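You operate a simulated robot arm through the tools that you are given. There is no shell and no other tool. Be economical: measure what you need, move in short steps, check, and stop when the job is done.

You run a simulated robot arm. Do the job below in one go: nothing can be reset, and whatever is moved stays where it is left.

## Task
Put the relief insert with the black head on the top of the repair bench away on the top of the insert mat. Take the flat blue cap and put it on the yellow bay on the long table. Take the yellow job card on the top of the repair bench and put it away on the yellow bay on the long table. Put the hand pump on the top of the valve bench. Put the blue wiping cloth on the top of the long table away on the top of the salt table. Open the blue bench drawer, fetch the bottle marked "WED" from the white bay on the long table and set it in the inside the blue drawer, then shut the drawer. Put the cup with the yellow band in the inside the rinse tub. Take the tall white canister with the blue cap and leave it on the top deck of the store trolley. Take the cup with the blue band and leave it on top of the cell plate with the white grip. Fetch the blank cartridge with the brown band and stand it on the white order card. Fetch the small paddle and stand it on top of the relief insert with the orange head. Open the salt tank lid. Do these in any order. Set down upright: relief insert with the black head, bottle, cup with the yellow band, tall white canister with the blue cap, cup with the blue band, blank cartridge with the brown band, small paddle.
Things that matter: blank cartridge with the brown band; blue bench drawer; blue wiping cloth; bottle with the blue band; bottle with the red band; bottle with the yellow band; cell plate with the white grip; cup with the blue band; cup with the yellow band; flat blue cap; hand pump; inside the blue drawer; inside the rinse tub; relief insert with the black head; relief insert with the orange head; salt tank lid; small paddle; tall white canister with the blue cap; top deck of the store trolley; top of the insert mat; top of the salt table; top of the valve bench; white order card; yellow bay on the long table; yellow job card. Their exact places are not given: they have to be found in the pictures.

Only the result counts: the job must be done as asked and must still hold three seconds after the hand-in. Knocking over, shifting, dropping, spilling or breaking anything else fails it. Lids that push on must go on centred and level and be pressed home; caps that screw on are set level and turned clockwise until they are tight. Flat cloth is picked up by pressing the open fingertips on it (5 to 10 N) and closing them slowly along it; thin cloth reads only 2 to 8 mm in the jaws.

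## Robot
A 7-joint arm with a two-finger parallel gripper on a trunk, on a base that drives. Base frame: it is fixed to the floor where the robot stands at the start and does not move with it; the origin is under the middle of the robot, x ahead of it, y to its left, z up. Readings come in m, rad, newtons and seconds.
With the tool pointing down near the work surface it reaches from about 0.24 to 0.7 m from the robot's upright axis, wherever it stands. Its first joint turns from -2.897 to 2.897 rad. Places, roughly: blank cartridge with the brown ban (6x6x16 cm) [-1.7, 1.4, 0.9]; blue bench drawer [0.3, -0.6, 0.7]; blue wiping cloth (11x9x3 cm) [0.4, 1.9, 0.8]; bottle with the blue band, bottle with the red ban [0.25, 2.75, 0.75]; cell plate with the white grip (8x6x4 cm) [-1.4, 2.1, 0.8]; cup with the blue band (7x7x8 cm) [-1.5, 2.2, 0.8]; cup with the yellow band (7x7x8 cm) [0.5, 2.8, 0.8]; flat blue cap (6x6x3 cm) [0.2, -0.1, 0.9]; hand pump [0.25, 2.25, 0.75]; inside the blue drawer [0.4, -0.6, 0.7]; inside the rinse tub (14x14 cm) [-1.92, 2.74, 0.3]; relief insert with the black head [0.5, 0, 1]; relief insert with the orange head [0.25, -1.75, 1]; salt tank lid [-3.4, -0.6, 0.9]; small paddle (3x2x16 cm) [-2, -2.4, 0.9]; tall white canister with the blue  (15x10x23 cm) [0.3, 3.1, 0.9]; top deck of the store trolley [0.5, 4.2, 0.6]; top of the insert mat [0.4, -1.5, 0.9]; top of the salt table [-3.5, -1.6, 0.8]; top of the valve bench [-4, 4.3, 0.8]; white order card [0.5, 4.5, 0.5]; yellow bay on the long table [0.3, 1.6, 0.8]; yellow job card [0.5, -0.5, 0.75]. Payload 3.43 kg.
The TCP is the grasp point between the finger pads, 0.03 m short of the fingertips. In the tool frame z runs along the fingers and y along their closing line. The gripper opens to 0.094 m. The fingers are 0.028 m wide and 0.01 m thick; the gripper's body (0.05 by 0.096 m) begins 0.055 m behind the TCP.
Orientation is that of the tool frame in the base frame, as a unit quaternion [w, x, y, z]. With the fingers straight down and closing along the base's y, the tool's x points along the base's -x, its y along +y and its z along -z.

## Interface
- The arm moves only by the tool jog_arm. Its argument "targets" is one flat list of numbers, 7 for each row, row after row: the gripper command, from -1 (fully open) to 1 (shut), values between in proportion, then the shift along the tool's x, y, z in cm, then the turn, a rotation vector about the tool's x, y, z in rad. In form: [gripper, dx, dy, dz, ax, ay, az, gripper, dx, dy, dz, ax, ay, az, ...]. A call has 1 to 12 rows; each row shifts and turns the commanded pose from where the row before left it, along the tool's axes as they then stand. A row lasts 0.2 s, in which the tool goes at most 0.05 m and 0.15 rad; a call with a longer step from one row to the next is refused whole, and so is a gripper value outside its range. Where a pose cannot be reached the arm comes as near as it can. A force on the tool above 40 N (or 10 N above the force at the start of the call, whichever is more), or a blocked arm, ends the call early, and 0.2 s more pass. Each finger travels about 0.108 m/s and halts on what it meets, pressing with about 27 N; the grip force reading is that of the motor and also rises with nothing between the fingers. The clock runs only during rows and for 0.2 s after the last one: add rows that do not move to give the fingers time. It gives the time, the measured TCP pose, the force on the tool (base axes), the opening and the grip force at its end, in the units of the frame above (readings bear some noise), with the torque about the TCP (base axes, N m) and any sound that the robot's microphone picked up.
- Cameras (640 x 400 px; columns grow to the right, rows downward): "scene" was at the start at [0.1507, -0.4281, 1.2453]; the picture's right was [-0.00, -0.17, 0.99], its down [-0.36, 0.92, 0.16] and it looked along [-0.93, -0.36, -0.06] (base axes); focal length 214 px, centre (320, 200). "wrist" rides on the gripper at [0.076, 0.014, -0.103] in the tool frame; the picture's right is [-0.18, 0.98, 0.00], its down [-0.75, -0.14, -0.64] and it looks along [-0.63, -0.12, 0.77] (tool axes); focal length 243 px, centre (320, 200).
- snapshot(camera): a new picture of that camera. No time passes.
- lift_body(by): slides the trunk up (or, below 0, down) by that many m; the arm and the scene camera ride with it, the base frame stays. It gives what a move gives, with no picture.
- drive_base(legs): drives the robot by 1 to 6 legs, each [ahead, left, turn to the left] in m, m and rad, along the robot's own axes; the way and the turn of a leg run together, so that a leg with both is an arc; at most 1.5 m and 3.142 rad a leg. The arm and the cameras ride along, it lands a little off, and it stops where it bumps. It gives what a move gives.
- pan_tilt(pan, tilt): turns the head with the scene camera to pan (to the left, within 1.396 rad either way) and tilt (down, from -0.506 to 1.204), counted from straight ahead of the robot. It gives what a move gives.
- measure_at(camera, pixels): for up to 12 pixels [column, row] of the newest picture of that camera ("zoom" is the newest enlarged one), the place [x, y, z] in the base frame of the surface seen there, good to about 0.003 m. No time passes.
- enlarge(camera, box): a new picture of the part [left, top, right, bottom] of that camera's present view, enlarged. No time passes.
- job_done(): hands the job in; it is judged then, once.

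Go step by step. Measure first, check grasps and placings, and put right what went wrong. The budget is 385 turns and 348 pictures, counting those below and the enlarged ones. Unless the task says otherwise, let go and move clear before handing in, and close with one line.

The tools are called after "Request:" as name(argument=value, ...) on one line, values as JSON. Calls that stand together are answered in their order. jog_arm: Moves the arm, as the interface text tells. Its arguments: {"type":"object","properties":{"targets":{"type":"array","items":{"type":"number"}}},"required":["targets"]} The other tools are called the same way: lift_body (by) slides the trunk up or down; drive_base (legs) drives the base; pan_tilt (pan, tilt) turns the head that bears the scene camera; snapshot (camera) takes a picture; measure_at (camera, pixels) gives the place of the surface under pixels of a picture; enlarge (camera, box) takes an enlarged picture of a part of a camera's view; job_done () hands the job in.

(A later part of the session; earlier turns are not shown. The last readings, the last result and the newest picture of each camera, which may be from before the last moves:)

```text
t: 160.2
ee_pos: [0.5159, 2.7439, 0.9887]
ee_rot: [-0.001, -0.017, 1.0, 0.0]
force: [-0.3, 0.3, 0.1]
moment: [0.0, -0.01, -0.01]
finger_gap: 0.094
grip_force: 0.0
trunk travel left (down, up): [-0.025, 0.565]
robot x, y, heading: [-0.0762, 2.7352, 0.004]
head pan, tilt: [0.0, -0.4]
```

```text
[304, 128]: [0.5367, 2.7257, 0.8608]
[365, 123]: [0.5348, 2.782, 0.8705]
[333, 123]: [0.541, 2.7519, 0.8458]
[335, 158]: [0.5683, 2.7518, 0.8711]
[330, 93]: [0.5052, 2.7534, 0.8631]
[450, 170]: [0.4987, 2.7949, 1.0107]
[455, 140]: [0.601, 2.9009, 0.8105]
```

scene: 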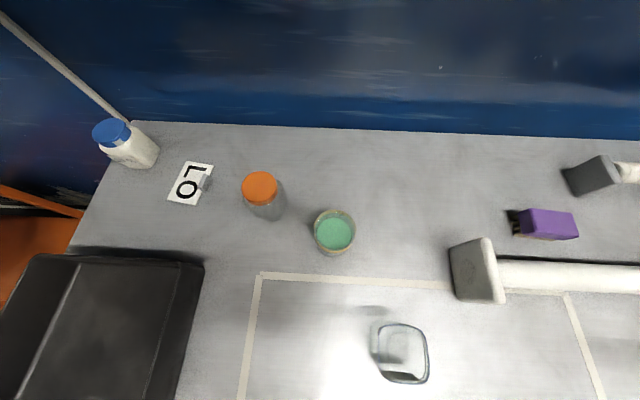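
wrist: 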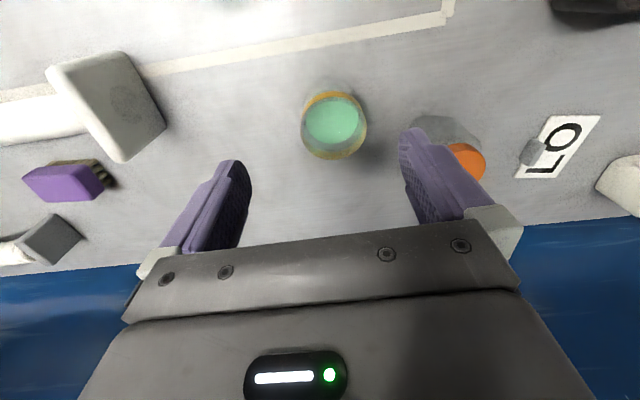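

Request:
jog_arm(targets=[-1, -2.13, 0.78, 0, 0, 0, 0, -1, 0, 0, 4.5, 0, 0, 0, -1, 0, 0, 4.5, 0, 0, 0, -1, 0, 0, 4, 0, 0, 0, -1, 0, 0, 1.4, 0, 0, 0, -0.7, 0, 0, 0, 0, 0, 0, -0.4, 0, 0, 0, 0, 0, 0, 0, 0, 0, 0, 0, 0, 0, 0.5, 0, 0, 0, 0, 0, 0, 0.8, 0, 0, 0, 0, 0, 0])

Request:
snapshot(camera="wrist")

```text
t: 162.4
ee_pos: [0.5376, 2.7534, 0.8445]
ee_rot: [-0.001, -0.018, 1.0, 0.0]
force: [-0.4, 0.0, -0.9]
moment: [0.01, 0.02, 0.0]
finger_gap: 0.0604
grip_force: 27.2
trunk travel left (down, up): [-0.025, 0.565]
robot x, y, heading: [-0.0778, 2.7395, 0.007]
head pan, tilt: [0.0, -0.4]
```

```text
282 pictures are left
```

wrist: 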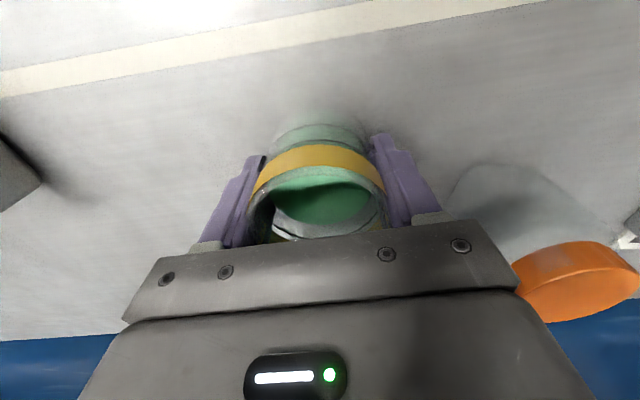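

Cup is held. Lift it gently and level, then pull in slowly.

Request:
jog_arm(targets=[0.8, 0, 0, -1, 0, 0, 0, 0.8, 0, 0, -2, 0, 0, 0, 0.8, 0, 0, -2.5, 0, 0, 0, 0.8, 0, 0, -3, 0, 0, 0, 0.8, 0, 0, -3, 0, 0, 0, 0.8, 0, 0, -3, 0, 0, 0, 0.8, 0, 0, -2.5, 0, 0, 0, 0.8, 0, 0, -2, 0, 0, 0, 0.8, 0, 0, -1, 0, 0, 0])

Request:
jog_arm(targets=[0.8, 1, 0, 0, 0, 0, 0, 0.8, 1.5, 0, 0, 0, 0, 0, 0.8, 2, 0, 0, 0, 0, 0, 0.8, 2, 0, 0, 0, 0, 0, 0.8, 2, 0, 0, 0, 0, 0, 0.8, 2, 0, 0, 0, 0, 0, 0.8, 2, 0, 0, 0, 0, 0, 0.8, 1.5, 0, 0, 0, 0, 0, 0.8, 1, 0, 0, 0, 0, 0, 0.8, 0.5, 0, 0, 0, 0, 0])

Request:
snapshot(camera="wrist")

```text
t: 164.4
ee_pos: [0.5369, 2.7503, 1.0458]
ee_rot: [-0.001, -0.018, 1.0, 0.0]
force: [-0.4, 0.2, -1.6]
moment: [0.0, -0.01, -0.02]
finger_gap: 0.0606
grip_force: 27.1
trunk travel left (down, up): [-0.025, 0.565]
robot x, y, heading: [-0.0757, 2.7412, 0.008]
head pan, tilt: [0.0, -0.4]
```

```text
t: 166.6
ee_pos: [0.3809, 2.7455, 1.0443]
ee_rot: [-0.001, -0.018, 1.0, 0.0]
force: [-0.3, 0.5, -1.1]
moment: [0.03, 0.01, 0.01]
finger_gap: 0.0602
grip_force: 26.7
trunk travel left (down, up): [-0.025, 0.565]
robot x, y, heading: [-0.0767, 2.735, 0.007]
head pan, tilt: [0.0, -0.4]
```

```text
281 pictures are left
```

wrist: 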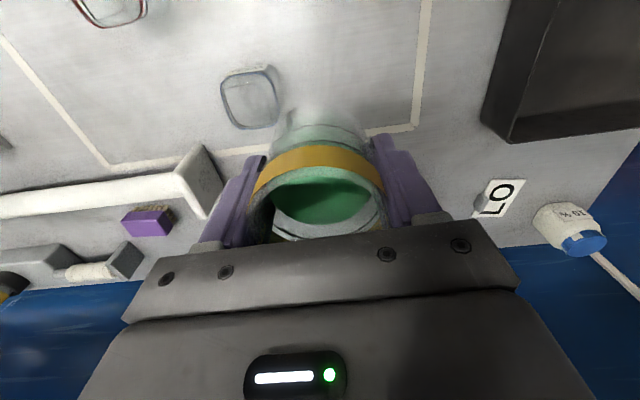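

Now back off and turn around toward the rinse tub side.

Request:
drive_base(legs=[[-0.45, 0, 0], [0, 0, 1.57], [0, 0, 1.57]])

Request:
pan_tilt(pan=0, tilt=-0.5)

Request:
snapshot(camera="scene")

Request:
snapshot(camera="wrist")

```text
t: 177.0
ee_pos: [-0.9931, 2.7144, 1.0437]
ee_rot: [0.0, 1.0, 0.027, 0.001]
force: [0.5, 0.3, -1.7]
moment: [-0.02, -0.07, 0.03]
finger_gap: 0.0605
grip_force: 27.0
trunk travel left (down, up): [-0.025, 0.565]
robot x, y, heading: [-0.5368, 2.7294, -3.117]
head pan, tilt: [0.0, -0.4]
```

```text
t: 177.7
ee_pos: [-0.9923, 2.7143, 1.0459]
ee_rot: [0.0, 1.0, 0.028, 0.001]
force: [0.1, 0.7, -1.3]
moment: [0.01, -0.02, 0.04]
finger_gap: 0.0602
grip_force: 27.0
trunk travel left (down, up): [-0.025, 0.565]
robot x, y, heading: [-0.5357, 2.7317, -3.117]
head pan, tilt: [0.0, -0.499]
```

```text
280 pictures are left
```

scene: 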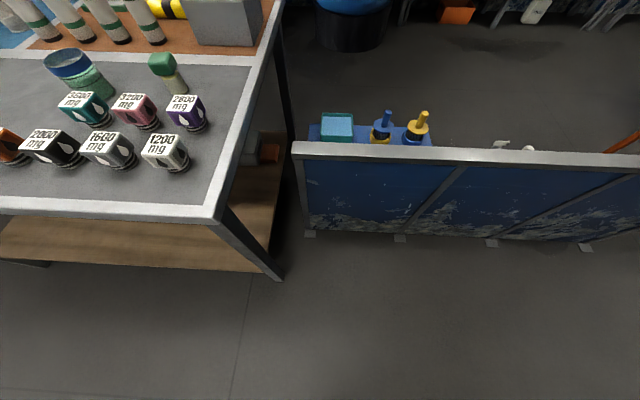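

```text
279 pictures are left
```

wrist: 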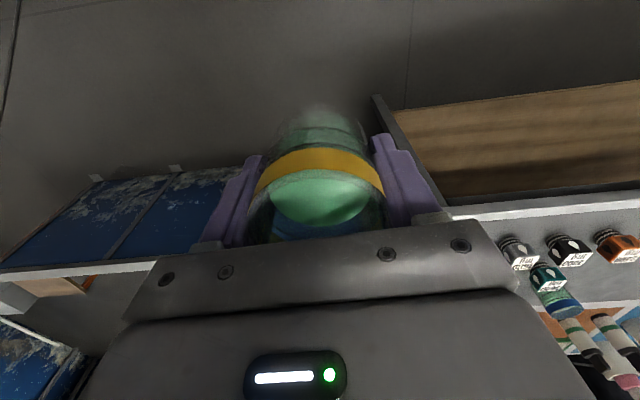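

A partition at right with things behind it at (337,125); the cell table is at left. I measure these.

Request:
measure_at(camera="scene", pixels=[[337, 125], [385, 128], [300, 150], [630, 165], [215, 210], [280, 10], [75, 65], [350, 25], [305, 235], [345, 45], [315, 130], [420, 140]])

Request:
enlarge(camera="scene", box=[280, 0, 640, 200])

```text
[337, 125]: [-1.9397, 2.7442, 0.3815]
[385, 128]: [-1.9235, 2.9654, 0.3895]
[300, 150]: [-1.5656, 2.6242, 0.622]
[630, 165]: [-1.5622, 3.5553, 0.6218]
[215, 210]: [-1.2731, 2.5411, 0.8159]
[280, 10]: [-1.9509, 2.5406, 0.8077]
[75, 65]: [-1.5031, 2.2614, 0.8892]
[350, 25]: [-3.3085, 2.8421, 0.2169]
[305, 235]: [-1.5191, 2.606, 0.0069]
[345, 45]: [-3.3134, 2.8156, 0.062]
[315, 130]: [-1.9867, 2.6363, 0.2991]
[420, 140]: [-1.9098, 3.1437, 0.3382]
```

```text
1.78 times, centred on (460, 100) of scene
```

zoom: 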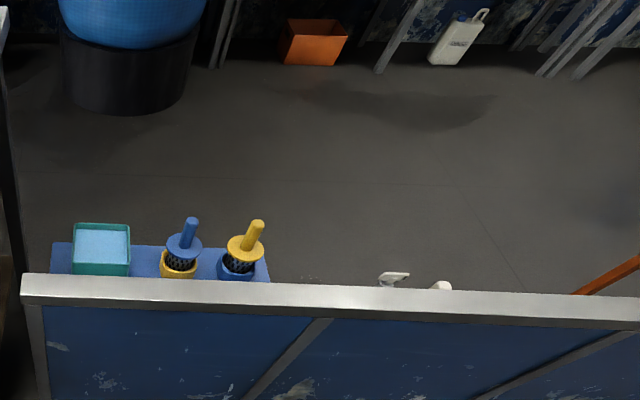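

The tub is behind a partition (x≈-1.565, top 0.62). I look right and left for a way round.

Request:
pan_tilt(pan=-0.9, tilt=-0.5)

Request:
snapshot(camera="scene")

Request:
pan_tilt(pan=0.9, tilt=-0.5)

Request:
snapshot(camera="scene")

```text
t: 178.9
ee_pos: [-0.9931, 2.713, 1.044]
ee_rot: [0.0, 1.0, 0.028, 0.002]
force: [-1.2, 0.2, -2.2]
moment: [0.02, 0.01, -0.01]
finger_gap: 0.0602
grip_force: 26.7
trunk travel left (down, up): [-0.025, 0.565]
robot x, y, heading: [-0.5324, 2.7316, -3.115]
head pan, tilt: [-0.901, -0.499]
```

```text
277 pictures are left
```

scene: 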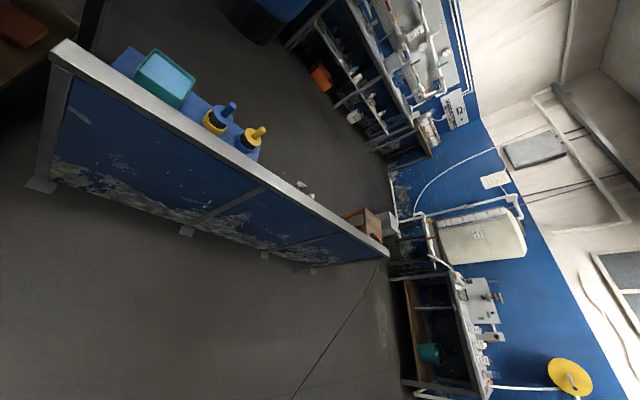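

```text
t: 180.7
ee_pos: [-0.9924, 2.7137, 1.045]
ee_rot: [0.0, 1.0, 0.027, 0.002]
force: [-0.4, -0.1, -1.8]
moment: [0.0, 0.02, 0.02]
finger_gap: 0.0604
grip_force: 26.7
trunk travel left (down, up): [-0.025, 0.565]
robot x, y, heading: [-0.5324, 2.7321, -3.12]
head pan, tilt: [0.901, -0.499]
```

```text
276 pictures are left
```

scene: 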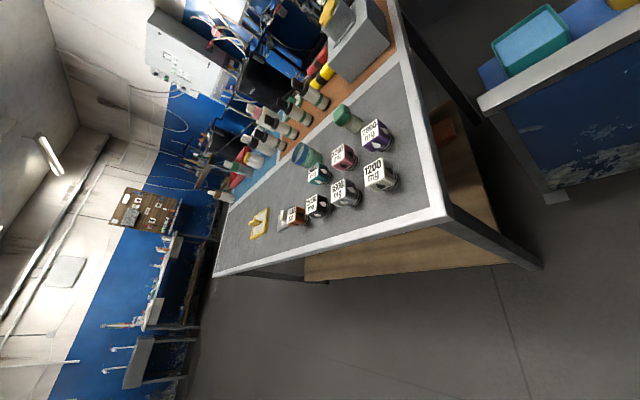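

Request:
measure_at(camera="scene", pixels=[[215, 272], [230, 210], [340, 105], [260, 225], [285, 220], [260, 130], [310, 265], [250, 330]])

Request:
pan_tilt(pan=-0.9, tilt=-0.4)

Request:
snapshot(camera="scene")

Request:
measure_at(camera="scene", pixels=[[375, 225], [395, 280], [390, 200], [330, 250], [370, 250], [300, 100], [270, 330]])

```text
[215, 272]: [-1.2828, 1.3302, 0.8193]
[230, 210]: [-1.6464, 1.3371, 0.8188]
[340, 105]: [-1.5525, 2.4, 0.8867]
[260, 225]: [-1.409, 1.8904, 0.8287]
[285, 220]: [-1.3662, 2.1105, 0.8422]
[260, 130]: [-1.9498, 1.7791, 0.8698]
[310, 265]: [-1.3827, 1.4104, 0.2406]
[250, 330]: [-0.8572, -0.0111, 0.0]
```

```text
t: 182.5
ee_pos: [-0.9927, 2.7135, 1.0447]
ee_rot: [0.0, 1.0, 0.028, 0.002]
force: [-0.1, -0.1, -1.3]
moment: [0.02, 0.01, -0.01]
finger_gap: 0.0604
grip_force: 26.6
trunk travel left (down, up): [-0.025, 0.565]
robot x, y, heading: [-0.5346, 2.733, -3.118]
head pan, tilt: [-0.901, -0.4]
```

```text
275 pictures are left
```

scene: 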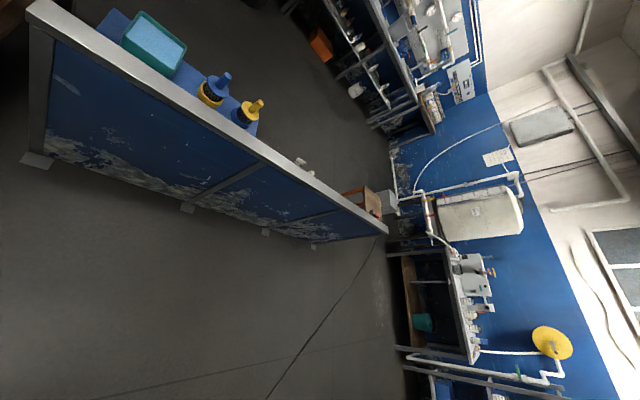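

```text
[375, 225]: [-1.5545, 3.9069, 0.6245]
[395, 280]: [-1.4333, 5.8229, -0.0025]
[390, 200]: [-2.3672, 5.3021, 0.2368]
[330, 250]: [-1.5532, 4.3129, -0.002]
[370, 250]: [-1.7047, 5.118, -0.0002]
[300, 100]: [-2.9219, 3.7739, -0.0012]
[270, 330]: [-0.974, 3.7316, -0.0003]
```

Request:
measure_at(camera="scene", pixels=[[360, 200], [375, 205], [390, 205], [386, 232], [350, 195], [300, 162], [330, 180], [380, 215]])

Request:
enlarge(camera="scene", box=[260, 80, 480, 280])

```text
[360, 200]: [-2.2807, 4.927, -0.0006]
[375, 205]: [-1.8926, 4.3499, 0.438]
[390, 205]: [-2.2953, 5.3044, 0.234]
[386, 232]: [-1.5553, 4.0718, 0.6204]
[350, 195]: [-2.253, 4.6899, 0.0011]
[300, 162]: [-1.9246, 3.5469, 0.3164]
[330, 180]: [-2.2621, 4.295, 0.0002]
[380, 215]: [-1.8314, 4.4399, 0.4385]
```

```text
2.00 times, centred on (370, 180) of scene
```

zoom: 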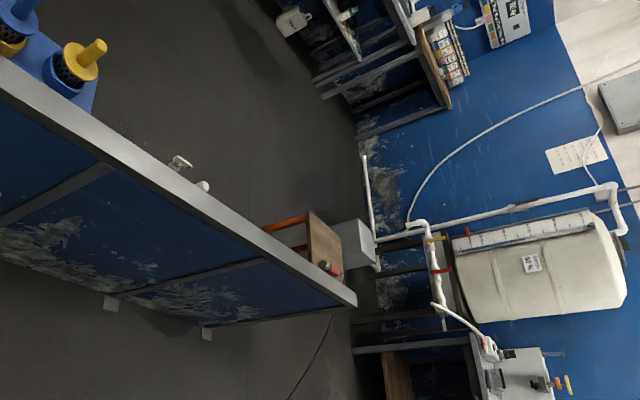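

The north gap is narrowed by a stool; I'll go around the south of the cell table (it spans y 1.33–2.54). Driving left to y≈0.6 and looking ahead.

Request:
drive_base(legs=[[0, 1.2, 0], [0, 1.0, 0]])

Request:
pan_tilt(pan=0, tilt=-0.5)

Request:
snapshot(camera="scene")

Request:
pan_tilt(pan=-0.9, tilt=-0.5)

Request:
snapshot(camera="scene")

```text
t: 193.3
ee_pos: [-0.905, 0.5125, 1.0447]
ee_rot: [0.001, 0.999, 0.039, 0.002]
force: [0.5, 0.4, -2.0]
moment: [0.0, 0.01, -0.03]
finger_gap: 0.0603
grip_force: 27.1
trunk travel left (down, up): [-0.025, 0.565]
robot x, y, heading: [-0.4513, 0.5421, -3.093]
head pan, tilt: [-0.901, -0.4]
```

```text
t: 194.5
ee_pos: [-0.9053, 0.5118, 1.0441]
ee_rot: [0.0, 0.999, 0.04, 0.002]
force: [0.2, -0.6, -1.9]
moment: [0.0, -0.01, -0.01]
finger_gap: 0.0603
grip_force: 27.5
trunk travel left (down, up): [-0.025, 0.565]
robot x, y, heading: [-0.4486, 0.5437, -3.096]
head pan, tilt: [0.0, -0.499]
```

```text
273 pictures are left
```

scene: 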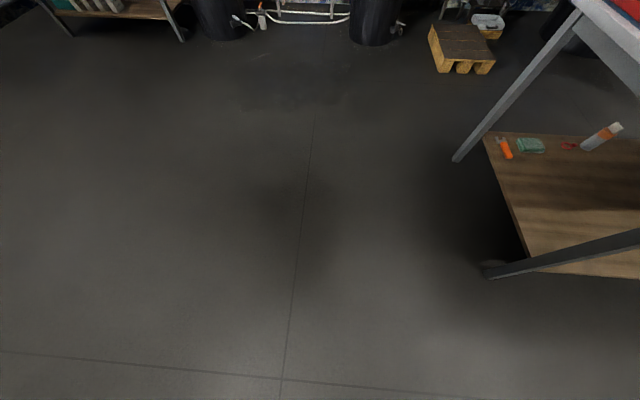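

```text
t: 195.7
ee_pos: [-0.9072, 0.5126, 1.0444]
ee_rot: [0.0, 0.999, 0.039, 0.002]
force: [0.9, 0.3, -2.1]
moment: [-0.01, 0.0, 0.02]
finger_gap: 0.0602
grip_force: 26.7
trunk travel left (down, up): [-0.025, 0.565]
robot x, y, heading: [-0.4473, 0.5424, -3.094]
head pan, tilt: [-0.901, -0.499]
```

```text
272 pictures are left
```

scene: 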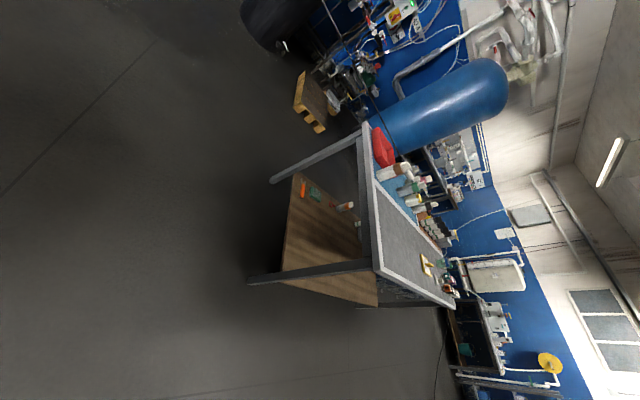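

Request:
measure_at(camera="scene", pixels=[[272, 182], [300, 95], [320, 130], [390, 135], [365, 125], [280, 30], [252, 280], [350, 125]])

```text
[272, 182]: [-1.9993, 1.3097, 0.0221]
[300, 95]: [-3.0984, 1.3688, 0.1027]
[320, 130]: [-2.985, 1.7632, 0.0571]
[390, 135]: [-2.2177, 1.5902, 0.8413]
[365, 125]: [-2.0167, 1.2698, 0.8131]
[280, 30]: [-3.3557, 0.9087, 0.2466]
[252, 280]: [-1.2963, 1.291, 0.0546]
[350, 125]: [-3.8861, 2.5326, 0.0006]
```

The way is open: robot to (-2.45,0.55), then turn to face +y and go up between the table (x>-2.02) and the pallet/tank (x<-2.95).

Request:
drive_base(legs=[[0, 0, -0.047], [1.4, 0, 0], [0.6, 0, 0], [0, 0, -1.57]])

Request:
pan_tilt(pan=0, tilt=-0.5)

Request:
snapshot(camera="scene")

Request:
snapshot(camera="wrist")

```text
t: 210.1
ee_pos: [-2.4882, 0.9626, 1.0443]
ee_rot: [0.002, 0.727, -0.686, 0.001]
force: [0.1, -0.1, -1.4]
moment: [0.01, -0.05, -0.02]
finger_gap: 0.0604
grip_force: 26.9
trunk travel left (down, up): [-0.025, 0.565]
robot x, y, heading: [-2.4735, 0.5033, 1.601]
head pan, tilt: [-0.901, -0.499]
```

```text
t: 211.2
ee_pos: [-2.4878, 0.9631, 1.0451]
ee_rot: [0.002, 0.727, -0.687, 0.001]
force: [0.2, -0.5, -2.2]
moment: [0.0, -0.01, -0.07]
finger_gap: 0.0601
grip_force: 26.9
trunk travel left (down, up): [-0.025, 0.565]
robot x, y, heading: [-2.4653, 0.5021, 1.601]
head pan, tilt: [0.0, -0.499]
```

```text
271 pictures are left
```

scene: 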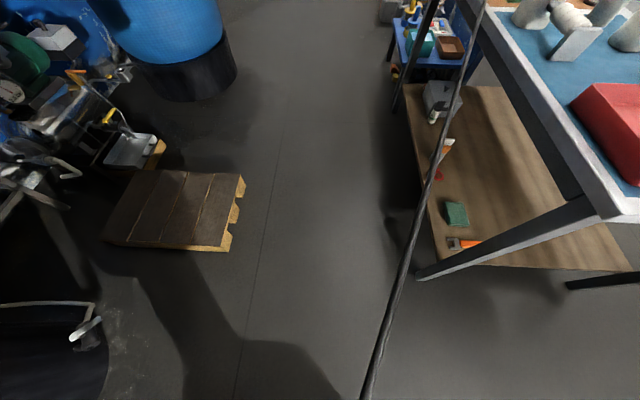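

```text
270 pictures are left
```

wrist: 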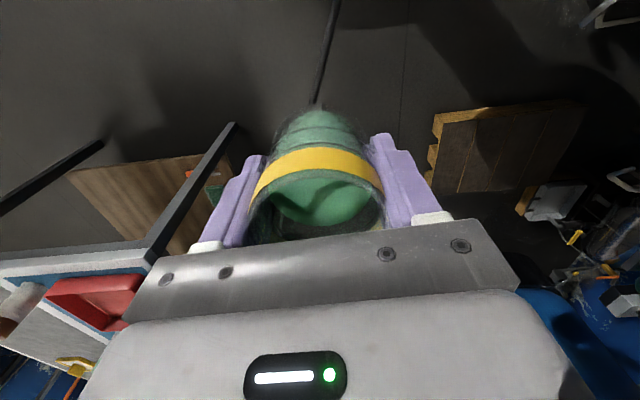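

A thin dark line crosses the view at (410,270). I measure it before driving on.

Request:
measure_at(camera="scene", pixels=[[410, 248], [390, 320], [370, 390], [434, 170], [475, 40], [238, 185], [230, 245], [235, 70], [420, 45], [408, 275]])

Request:
enlarge(camera="scene", box=[340, 0, 640, 400])

```text
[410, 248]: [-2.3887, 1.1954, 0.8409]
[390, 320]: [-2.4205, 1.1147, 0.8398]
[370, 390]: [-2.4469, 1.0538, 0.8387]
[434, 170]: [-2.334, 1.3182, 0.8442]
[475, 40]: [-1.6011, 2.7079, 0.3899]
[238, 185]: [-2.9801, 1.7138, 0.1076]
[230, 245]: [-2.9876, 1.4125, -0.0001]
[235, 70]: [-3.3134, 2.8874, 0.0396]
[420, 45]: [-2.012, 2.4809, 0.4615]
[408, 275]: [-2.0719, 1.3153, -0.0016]
```

```text
1.00 times, centred on (490, 200) of scene (not enlarged: the box is as wide or as high as the picture)
```

zoom: 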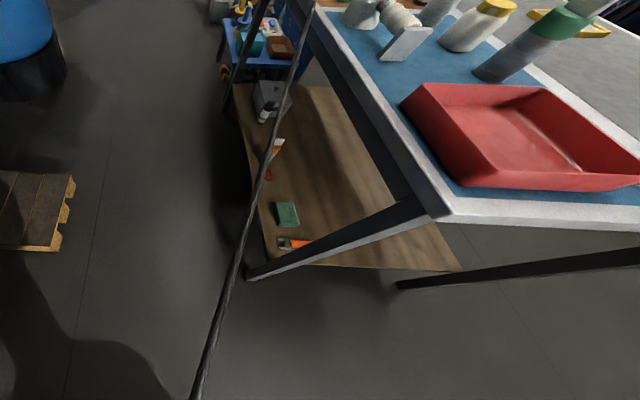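

A rod or cable at z≈0.84 runs from (-2.45,1.05) toward (-2.2,1.6). I look more to see where it starts and ends.

Request:
pan_tilt(pan=0, tilt=0.1)

Request:
snapshot(camera="scene")

Request:
pan_tilt(pan=-0.6, tilt=-0.5)

Request:
snapshot(camera="scene")

```text
t: 212.2
ee_pos: [-2.4889, 0.9627, 1.0443]
ee_rot: [0.001, 0.727, -0.687, 0.002]
force: [-0.3, -0.1, -1.4]
moment: [0.01, 0.02, 0.0]
finger_gap: 0.0603
grip_force: 27.3
trunk travel left (down, up): [-0.025, 0.565]
robot x, y, heading: [-2.4715, 0.505, 1.595]
head pan, tilt: [0.0, 0.099]
```

```text
268 pictures are left
```

scene: 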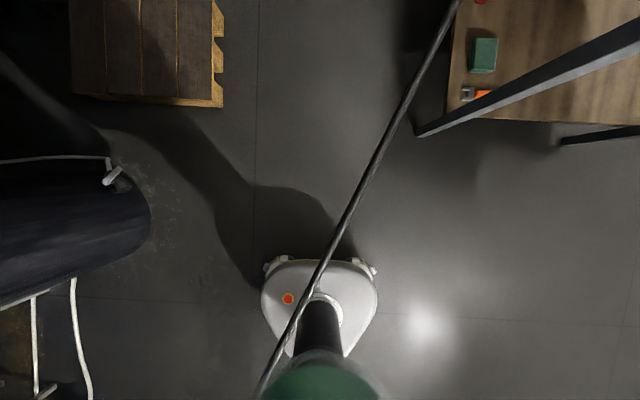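

```text
t: 213.2
ee_pos: [-2.4884, 0.9631, 1.0456]
ee_rot: [0.002, 0.727, -0.686, 0.001]
force: [-0.3, -0.8, -1.7]
moment: [-0.02, 0.02, 0.02]
finger_gap: 0.0603
grip_force: 26.5
trunk travel left (down, up): [-0.025, 0.565]
robot x, y, heading: [-2.4664, 0.5023, 1.597]
head pan, tilt: [-0.6, -0.499]
```

```text
267 pictures are left
```

scene: 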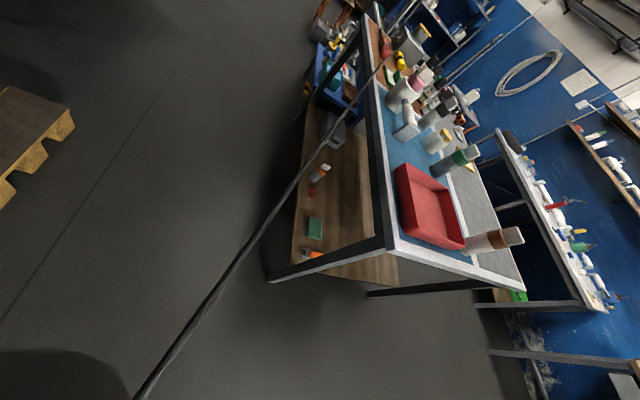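

Request:
measure_at(camera="scene", pixels=[[140, 393], [176, 345], [211, 300], [248, 255], [300, 180], [330, 140], [360, 90], [378, 72], [385, 60]])

Request:
enlarge(camera="scene", box=[260, 20, 480, 200])

```text
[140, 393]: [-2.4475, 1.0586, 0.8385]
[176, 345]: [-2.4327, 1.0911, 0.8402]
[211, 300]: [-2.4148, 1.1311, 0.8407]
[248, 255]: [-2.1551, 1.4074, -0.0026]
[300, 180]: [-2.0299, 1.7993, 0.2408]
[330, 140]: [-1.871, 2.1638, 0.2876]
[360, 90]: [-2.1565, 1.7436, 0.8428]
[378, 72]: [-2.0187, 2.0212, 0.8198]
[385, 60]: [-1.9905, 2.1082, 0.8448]
```

```text
2.22 times, centred on (370, 110) of scene
```

zoom: 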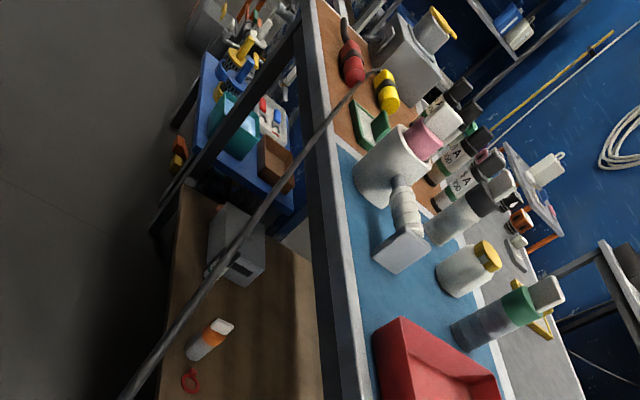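

The line is a taut cable from a device on the table past the robot's left side. I look left to see where it ends.

Request:
pan_tilt(pan=1.3, tilt=-0.4)

Request:
snapshot(camera="scene")

Request:
pan_tilt(pan=0.5, tilt=0.5)

Request:
snapshot(camera="scene")

```text
t: 215.1
ee_pos: [-2.4883, 0.9627, 1.0451]
ee_rot: [0.002, 0.727, -0.687, 0.001]
force: [0.2, -0.7, -1.7]
moment: [-0.04, -0.01, 0.01]
finger_gap: 0.0604
grip_force: 26.2
trunk travel left (down, up): [-0.025, 0.565]
robot x, y, heading: [-2.4662, 0.5031, 1.596]
head pan, tilt: [1.3, -0.4]
```

```text
265 pictures are left
```

scene: 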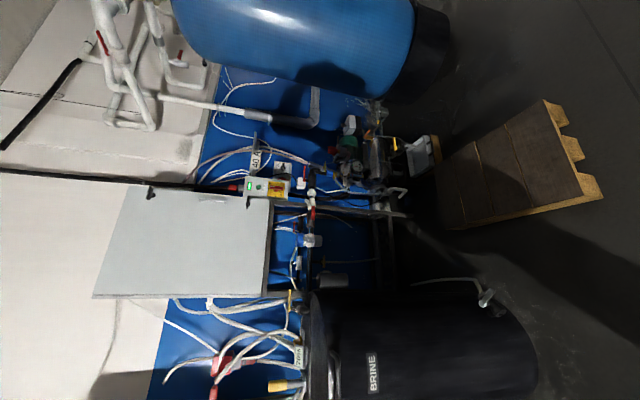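

```text
t: 216.3
ee_pos: [-2.4867, 0.9623, 1.0443]
ee_rot: [0.002, 0.727, -0.686, 0.001]
force: [0.1, 0.0, -1.9]
moment: [-0.01, -0.02, 0.0]
finger_gap: 0.0603
grip_force: 27.4
trunk travel left (down, up): [-0.025, 0.565]
robot x, y, heading: [-2.4684, 0.5052, 1.598]
head pan, tilt: [0.499, 0.499]
```

```text
264 pictures are left
```

scene: 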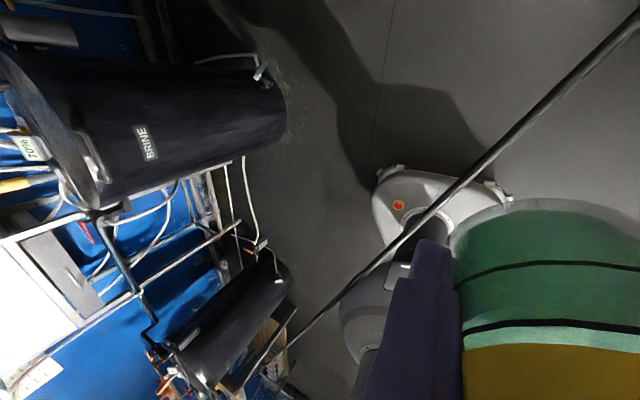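

Request:
measure_at(camera="scene", pixels=[[560, 92], [500, 148], [440, 205], [360, 278], [310, 322], [285, 345], [265, 365], [245, 385], [232, 397]])

Request:
enlarge(camera="scene", box=[150, 230, 420, 400])

```text
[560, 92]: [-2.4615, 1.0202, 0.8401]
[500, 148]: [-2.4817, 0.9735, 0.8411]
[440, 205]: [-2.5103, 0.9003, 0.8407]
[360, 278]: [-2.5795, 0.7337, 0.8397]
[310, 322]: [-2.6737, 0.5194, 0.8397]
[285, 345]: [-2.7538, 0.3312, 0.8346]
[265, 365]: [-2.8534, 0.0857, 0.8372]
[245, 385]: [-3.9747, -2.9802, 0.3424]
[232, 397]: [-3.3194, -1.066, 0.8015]
```

```text
2.35 times, centred on (285, 315) of scene
```

zoom: 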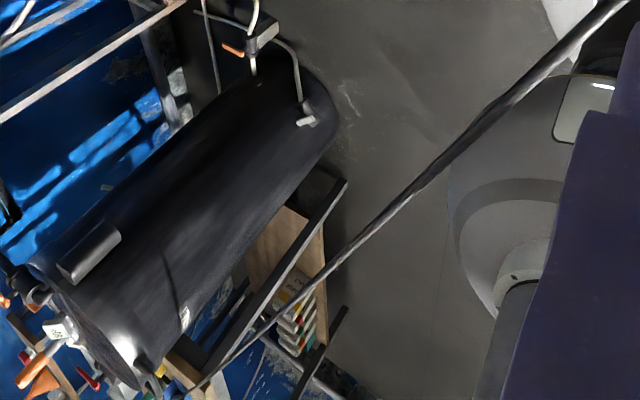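

A taut cord runs at z≈0.84 from the cell table to the salt table, closing this way in. I back out and look at the north passage instead.

Request:
drive_base(legs=[[0, -1.0, 0], [0, -1.0, 0], [1.5, 0, 0], [1.5, 0, 0], [1.0, 0, 0]])

Request:
pan_tilt(pan=0.9, tilt=-0.4)

Request:
snapshot(camera="scene")

```text
t: 245.2
ee_pos: [-0.5264, 5.0311, 1.0445]
ee_rot: [0.001, 0.717, -0.697, 0.002]
force: [-0.3, 0.6, -1.8]
moment: [-0.01, 0.02, 0.01]
finger_gap: 0.0603
grip_force: 26.9
trunk travel left (down, up): [-0.025, 0.565]
robot x, y, heading: [-0.5211, 4.5718, 1.571]
head pan, tilt: [0.499, 0.499]
```

```text
t: 246.4
ee_pos: [-0.5267, 5.031, 1.0439]
ee_rot: [0.001, 0.718, -0.696, 0.001]
force: [0.3, -1.0, -1.3]
moment: [-0.01, -0.03, -0.01]
finger_gap: 0.0603
grip_force: 26.5
trunk travel left (down, up): [-0.025, 0.565]
robot x, y, heading: [-0.5206, 4.5719, 1.565]
head pan, tilt: [0.901, -0.4]
```

```text
262 pictures are left
```

scene: 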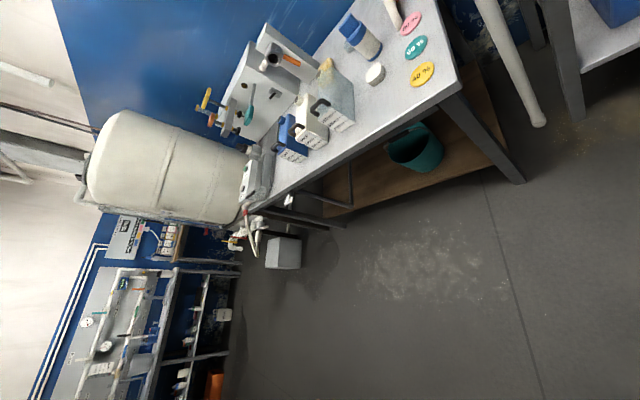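

Request:
measure_at(camera="scene", pixels=[[460, 92], [272, 200], [283, 253], [300, 265], [522, 182], [245, 235], [230, 300], [215, 380], [340, 220], [130, 355]])

Request:
drive_base(legs=[[0, 0, 1.571]])

Request:
pan_tilt(pan=0, tilt=-0.5)

Request:
snapshot(camera="scene")

```text
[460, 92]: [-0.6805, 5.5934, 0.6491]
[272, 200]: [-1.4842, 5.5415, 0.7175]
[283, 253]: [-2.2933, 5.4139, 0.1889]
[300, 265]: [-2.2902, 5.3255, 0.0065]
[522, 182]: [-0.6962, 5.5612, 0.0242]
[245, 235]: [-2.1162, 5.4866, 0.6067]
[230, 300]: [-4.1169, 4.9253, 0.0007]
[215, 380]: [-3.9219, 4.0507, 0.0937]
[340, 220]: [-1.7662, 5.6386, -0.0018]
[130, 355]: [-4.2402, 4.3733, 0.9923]
```

```text
t: 250.6
ee_pos: [-0.9763, 4.5677, 1.0437]
ee_rot: [0.0, 1.0, 0.011, 0.001]
force: [-0.2, -0.5, -1.8]
moment: [0.0, -0.05, 0.01]
finger_gap: 0.0602
grip_force: 26.2
trunk travel left (down, up): [-0.025, 0.565]
robot x, y, heading: [-0.5156, 4.5695, 3.134]
head pan, tilt: [0.901, -0.4]
```

```text
t: 251.8
ee_pos: [-0.9771, 4.5686, 1.0445]
ee_rot: [0.0, 1.0, 0.012, 0.002]
force: [-0.9, -0.7, -2.0]
moment: [-0.02, 0.03, -0.01]
finger_gap: 0.0603
grip_force: 27.5
trunk travel left (down, up): [-0.025, 0.565]
robot x, y, heading: [-0.52, 4.577, 3.136]
head pan, tilt: [0.0, -0.499]
```

```text
261 pictures are left
```

scene: 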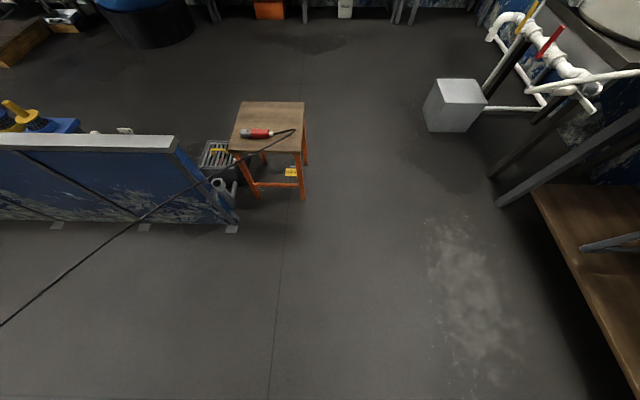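

Another cord runs from the stool over the partition toward (0,325). I measure it.

Request:
measure_at(camera="scene", pixels=[[290, 131], [250, 158], [200, 188], [140, 220], [80, 262], [30, 302], [5, 322], [303, 150], [237, 150], [305, 200], [430, 130], [235, 225]])

Request:
pan_tilt(pan=0.8, tilt=-0.3)

Request:
snapshot(camera="scene")

```text
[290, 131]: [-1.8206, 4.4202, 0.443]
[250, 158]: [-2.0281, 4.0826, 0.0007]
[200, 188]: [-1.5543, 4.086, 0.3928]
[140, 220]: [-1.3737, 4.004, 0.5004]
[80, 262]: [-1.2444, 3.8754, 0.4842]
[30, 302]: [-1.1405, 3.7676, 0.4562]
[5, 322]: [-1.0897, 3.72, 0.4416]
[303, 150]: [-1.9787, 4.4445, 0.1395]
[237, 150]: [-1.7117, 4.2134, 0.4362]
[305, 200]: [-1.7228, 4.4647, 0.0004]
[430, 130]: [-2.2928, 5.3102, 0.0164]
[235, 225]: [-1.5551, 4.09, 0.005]
```

```text
t: 252.9
ee_pos: [-0.9772, 4.5669, 1.0441]
ee_rot: [0.001, 1.0, 0.011, 0.002]
force: [0.2, 0.1, -1.5]
moment: [-0.05, 0.01, 0.0]
finger_gap: 0.0603
grip_force: 27.6
trunk travel left (down, up): [-0.025, 0.565]
robot x, y, heading: [-0.5189, 4.5743, 3.137]
head pan, tilt: [0.799, -0.3]
```

```text
260 pictures are left
```

scene: 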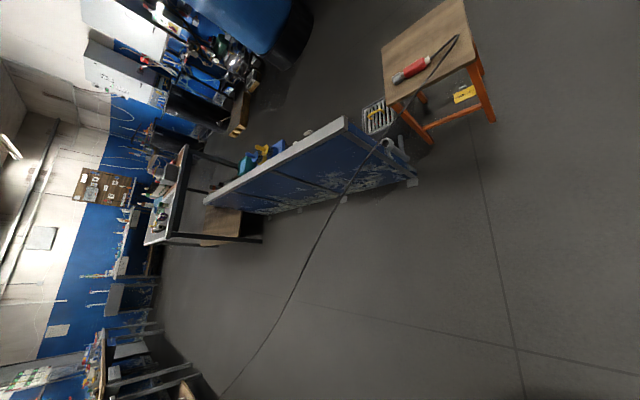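

Request:
measure_at(camera="scene", pixels=[[378, 155], [350, 190], [328, 225], [310, 258], [295, 290], [270, 333], [250, 362], [235, 382], [222, 397], [215, 385]])

Request:
pan_tilt(pan=1.35, tilt=-0.1)

Request:
snapshot(camera="scene")

```text
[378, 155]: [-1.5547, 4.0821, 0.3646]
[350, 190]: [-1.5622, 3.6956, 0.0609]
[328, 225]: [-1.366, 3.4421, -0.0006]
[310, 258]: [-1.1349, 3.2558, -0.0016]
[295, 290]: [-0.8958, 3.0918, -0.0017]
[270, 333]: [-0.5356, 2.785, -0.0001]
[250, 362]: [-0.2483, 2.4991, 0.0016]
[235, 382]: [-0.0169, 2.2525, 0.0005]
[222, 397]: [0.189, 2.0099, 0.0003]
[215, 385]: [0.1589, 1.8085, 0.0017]
```

```text
t: 253.9
ee_pos: [-0.977, 4.5683, 1.0453]
ee_rot: [0.0, 1.0, 0.013, 0.001]
force: [-0.6, -0.1, -1.7]
moment: [0.0, 0.0, -0.03]
finger_gap: 0.0601
grip_force: 27.0
trunk travel left (down, up): [-0.025, 0.565]
robot x, y, heading: [-0.5167, 4.5749, 3.14]
head pan, tilt: [1.349, -0.099]
```

```text
259 pictures are left
```

scene: 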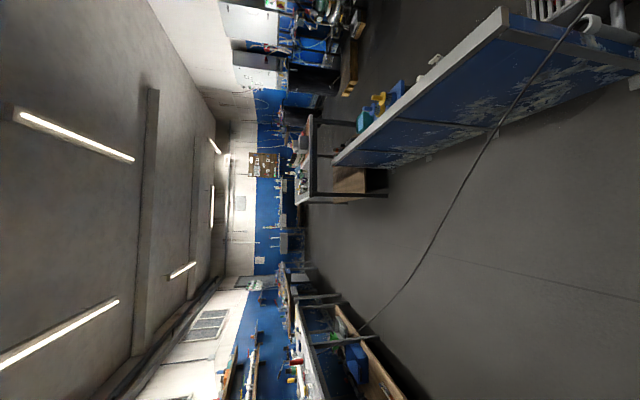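

Request:
enlarge(camera="scene", box=[330, 120, 530, 350])

```text
1.74 times, centred on (430, 235) of scene
```

zoom: 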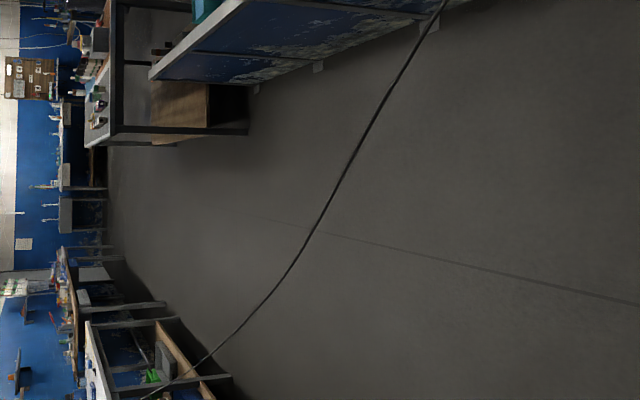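

Request:
measure_at(camera="zoom", pixels=[[414, 48], [395, 85], [370, 128], [346, 170], [318, 222], [300, 255], [270, 295], [240, 325], [213, 350], [195, 366], [175, 380], [155, 390]])

```text
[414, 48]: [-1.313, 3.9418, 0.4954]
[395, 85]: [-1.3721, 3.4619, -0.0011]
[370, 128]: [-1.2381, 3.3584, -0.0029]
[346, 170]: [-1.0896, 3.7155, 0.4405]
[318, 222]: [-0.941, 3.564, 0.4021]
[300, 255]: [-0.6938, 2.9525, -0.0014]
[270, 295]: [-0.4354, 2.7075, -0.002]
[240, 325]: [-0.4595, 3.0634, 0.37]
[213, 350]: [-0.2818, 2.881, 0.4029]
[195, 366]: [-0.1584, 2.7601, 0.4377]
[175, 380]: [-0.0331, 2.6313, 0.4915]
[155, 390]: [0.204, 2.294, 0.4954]
```

The cords look like thin tethers (this one runs to the pump's hose tool on the stool) and I've evidently passed through their lines without contact. The north passage y 4.5–5.3 is wide enough; I go through at y≈4.9.

Request:
drive_base(legs=[[0, -0.33, 0], [1.0, 0, 0], [0.95, 0, 0]])

Request:
pan_tilt(pan=0.6, tilt=-0.4)

Request:
snapshot(camera="scene")

```text
t: 265.5
ee_pos: [-2.9335, 4.8602, 1.0439]
ee_rot: [0.0, 1.0, 0.03, 0.001]
force: [0.5, 0.4, -2.2]
moment: [0.01, -0.01, -0.01]
finger_gap: 0.0602
grip_force: 26.9
trunk travel left (down, up): [-0.025, 0.565]
robot x, y, heading: [-2.4737, 4.8821, -3.115]
head pan, tilt: [1.349, -0.099]
```

```text
t: 266.6
ee_pos: [-2.9335, 4.8589, 1.0452]
ee_rot: [0.0, 1.0, 0.028, 0.002]
force: [-0.3, 0.7, -2.0]
moment: [0.02, -0.01, 0.0]
finger_gap: 0.0604
grip_force: 27.1
trunk travel left (down, up): [-0.025, 0.565]
robot x, y, heading: [-2.4741, 4.8807, -3.116]
head pan, tilt: [0.6, -0.4]
```

```text
257 pictures are left
```

scene: 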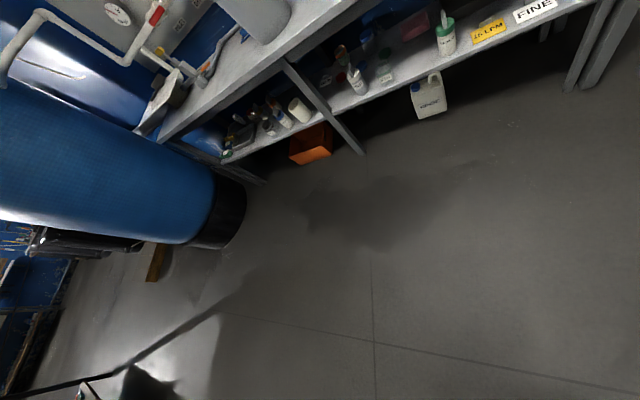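

Through. Turn to face -y and look toward the tub.

Request:
drive_base(legs=[[0, 0, 1.545], [1.2, 0, 0]])

Request:
pan_tilt(pan=0.3, tilt=-0.4)

Request:
snapshot(camera="scene")

```text
t: 276.4
ee_pos: [-2.5009, 3.2187, 1.0435]
ee_rot: [-0.002, 0.705, 0.709, 0.001]
force: [-0.5, 0.1, -1.6]
moment: [-0.02, -0.01, 0.0]
finger_gap: 0.0604
grip_force: 27.0
trunk travel left (down, up): [-0.025, 0.565]
robot x, y, heading: [-2.5029, 3.6758, -1.598]
head pan, tilt: [0.6, -0.4]
```

```text
t: 277.2
ee_pos: [-2.502, 3.2188, 1.0443]
ee_rot: [-0.001, 0.704, 0.71, 0.002]
force: [0.2, -0.2, -1.4]
moment: [-0.01, 0.0, -0.01]
finger_gap: 0.0604
grip_force: 27.2
trunk travel left (down, up): [-0.025, 0.565]
robot x, y, heading: [-2.4993, 3.6762, -1.594]
head pan, tilt: [0.3, -0.4]
```

```text
256 pictures are left
```

scene: 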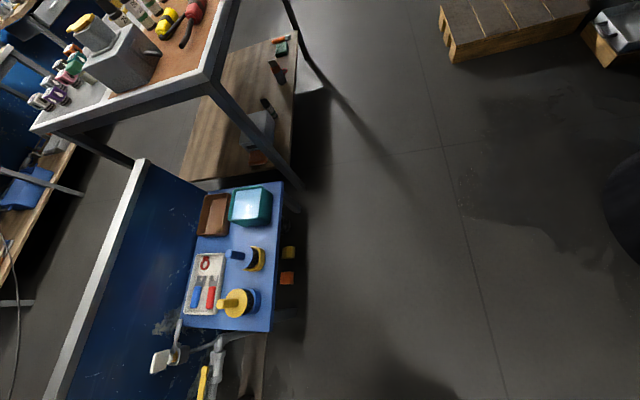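

The teal tub is at (250,205). I measure it.

Request:
measure_at(camera="scene", pixels=[[250, 205], [232, 190], [270, 190], [229, 220], [268, 224], [255, 258], [238, 305], [280, 185], [205, 85], [212, 215], [300, 60]])

Request:
enlarge(camera="scene", box=[170, 160, 310, 340])

```text
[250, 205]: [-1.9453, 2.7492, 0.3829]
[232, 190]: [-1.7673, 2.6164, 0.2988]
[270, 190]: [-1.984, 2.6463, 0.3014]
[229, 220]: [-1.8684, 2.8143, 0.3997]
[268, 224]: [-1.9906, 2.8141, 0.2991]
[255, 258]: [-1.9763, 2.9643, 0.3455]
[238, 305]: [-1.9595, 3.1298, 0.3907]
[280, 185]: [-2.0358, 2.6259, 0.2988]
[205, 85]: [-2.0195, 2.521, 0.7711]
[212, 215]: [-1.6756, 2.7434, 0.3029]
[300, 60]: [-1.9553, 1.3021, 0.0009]
```

```text
2.22 times, centred on (240, 250) of scene
```

zoom: 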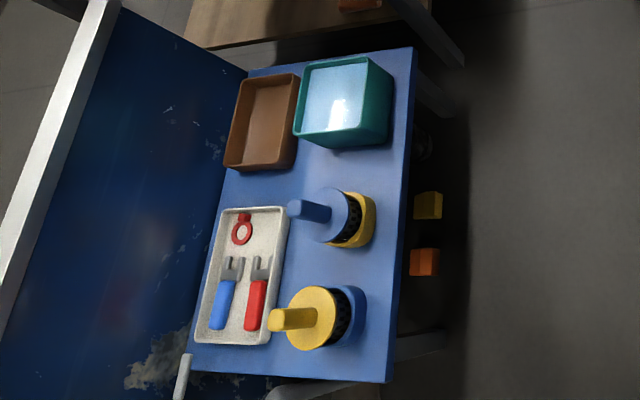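

The tub is centred near (-1.93,2.75), shelf z 0.30, rim ≈0.40. I drive to (-2.5,2.8) and face it.

Request:
drive_base(legs=[[0.86, 0, 0], [0, 0, 1.595]])

Request:
pan_tilt(pan=0, tilt=-0.2)

Request:
snapshot(camera="scene")

Request:
snapshot(camera="wrist")

```text
t: 285.7
ee_pos: [-2.0699, 2.825, 1.044]
ee_rot: [-0.001, -0.019, 1.0, -0.001]
force: [0.1, -0.1, -1.7]
moment: [0.02, -0.01, -0.03]
finger_gap: 0.0607
grip_force: 26.8
trunk travel left (down, up): [-0.025, 0.565]
robot x, y, heading: [-2.5286, 2.812, 0.006]
head pan, tilt: [0.3, -0.4]
```

```text
t: 286.5
ee_pos: [-2.0692, 2.8251, 1.0455]
ee_rot: [-0.002, -0.019, 1.0, 0.0]
force: [0.1, 0.2, -2.8]
moment: [-0.02, 0.02, -0.02]
finger_gap: 0.0604
grip_force: 27.4
trunk travel left (down, up): [-0.025, 0.565]
robot x, y, heading: [-2.5304, 2.8116, 0.01]
head pan, tilt: [0.0, -0.201]
```

```text
254 pictures are left
```

scene: 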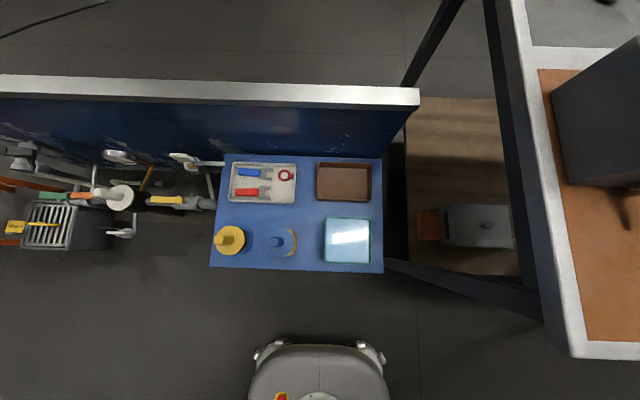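

```text
253 pictures are left
```

wrist: 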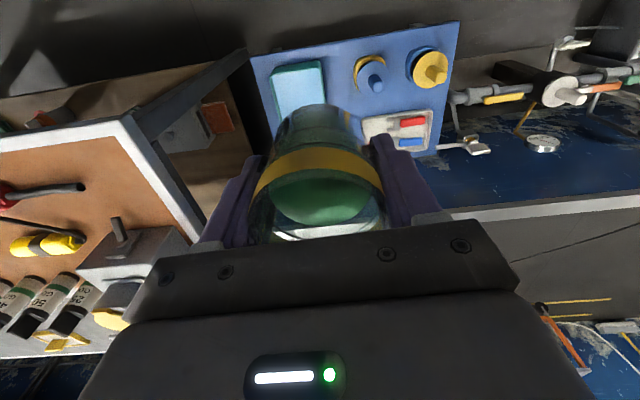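

Request:
measure_at(camera="scene", pixels=[[325, 219], [370, 219], [326, 262], [370, 263], [348, 240], [360, 255], [283, 240], [525, 250], [573, 340], [490, 60]])

Request:
enlarge(camera="scene", box=[260, 190, 420, 290])

```text
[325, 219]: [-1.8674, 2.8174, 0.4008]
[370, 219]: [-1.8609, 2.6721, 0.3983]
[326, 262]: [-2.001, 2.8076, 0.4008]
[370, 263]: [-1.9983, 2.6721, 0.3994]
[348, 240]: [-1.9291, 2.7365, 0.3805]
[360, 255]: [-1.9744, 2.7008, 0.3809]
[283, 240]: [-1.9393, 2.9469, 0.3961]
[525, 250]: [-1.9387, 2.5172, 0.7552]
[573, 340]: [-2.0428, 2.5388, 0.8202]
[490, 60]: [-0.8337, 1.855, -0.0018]
```

```text
4.00 times, centred on (340, 240) of scene
```

zoom: 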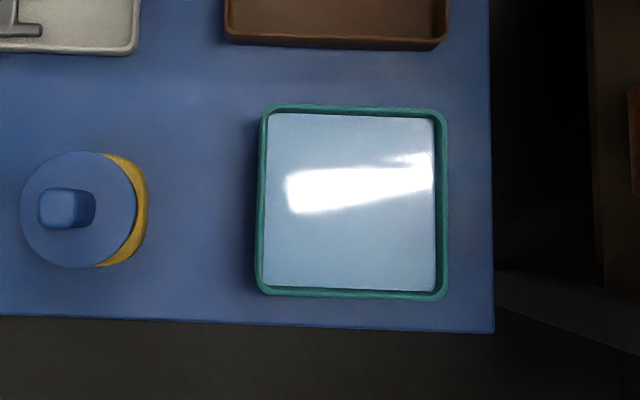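

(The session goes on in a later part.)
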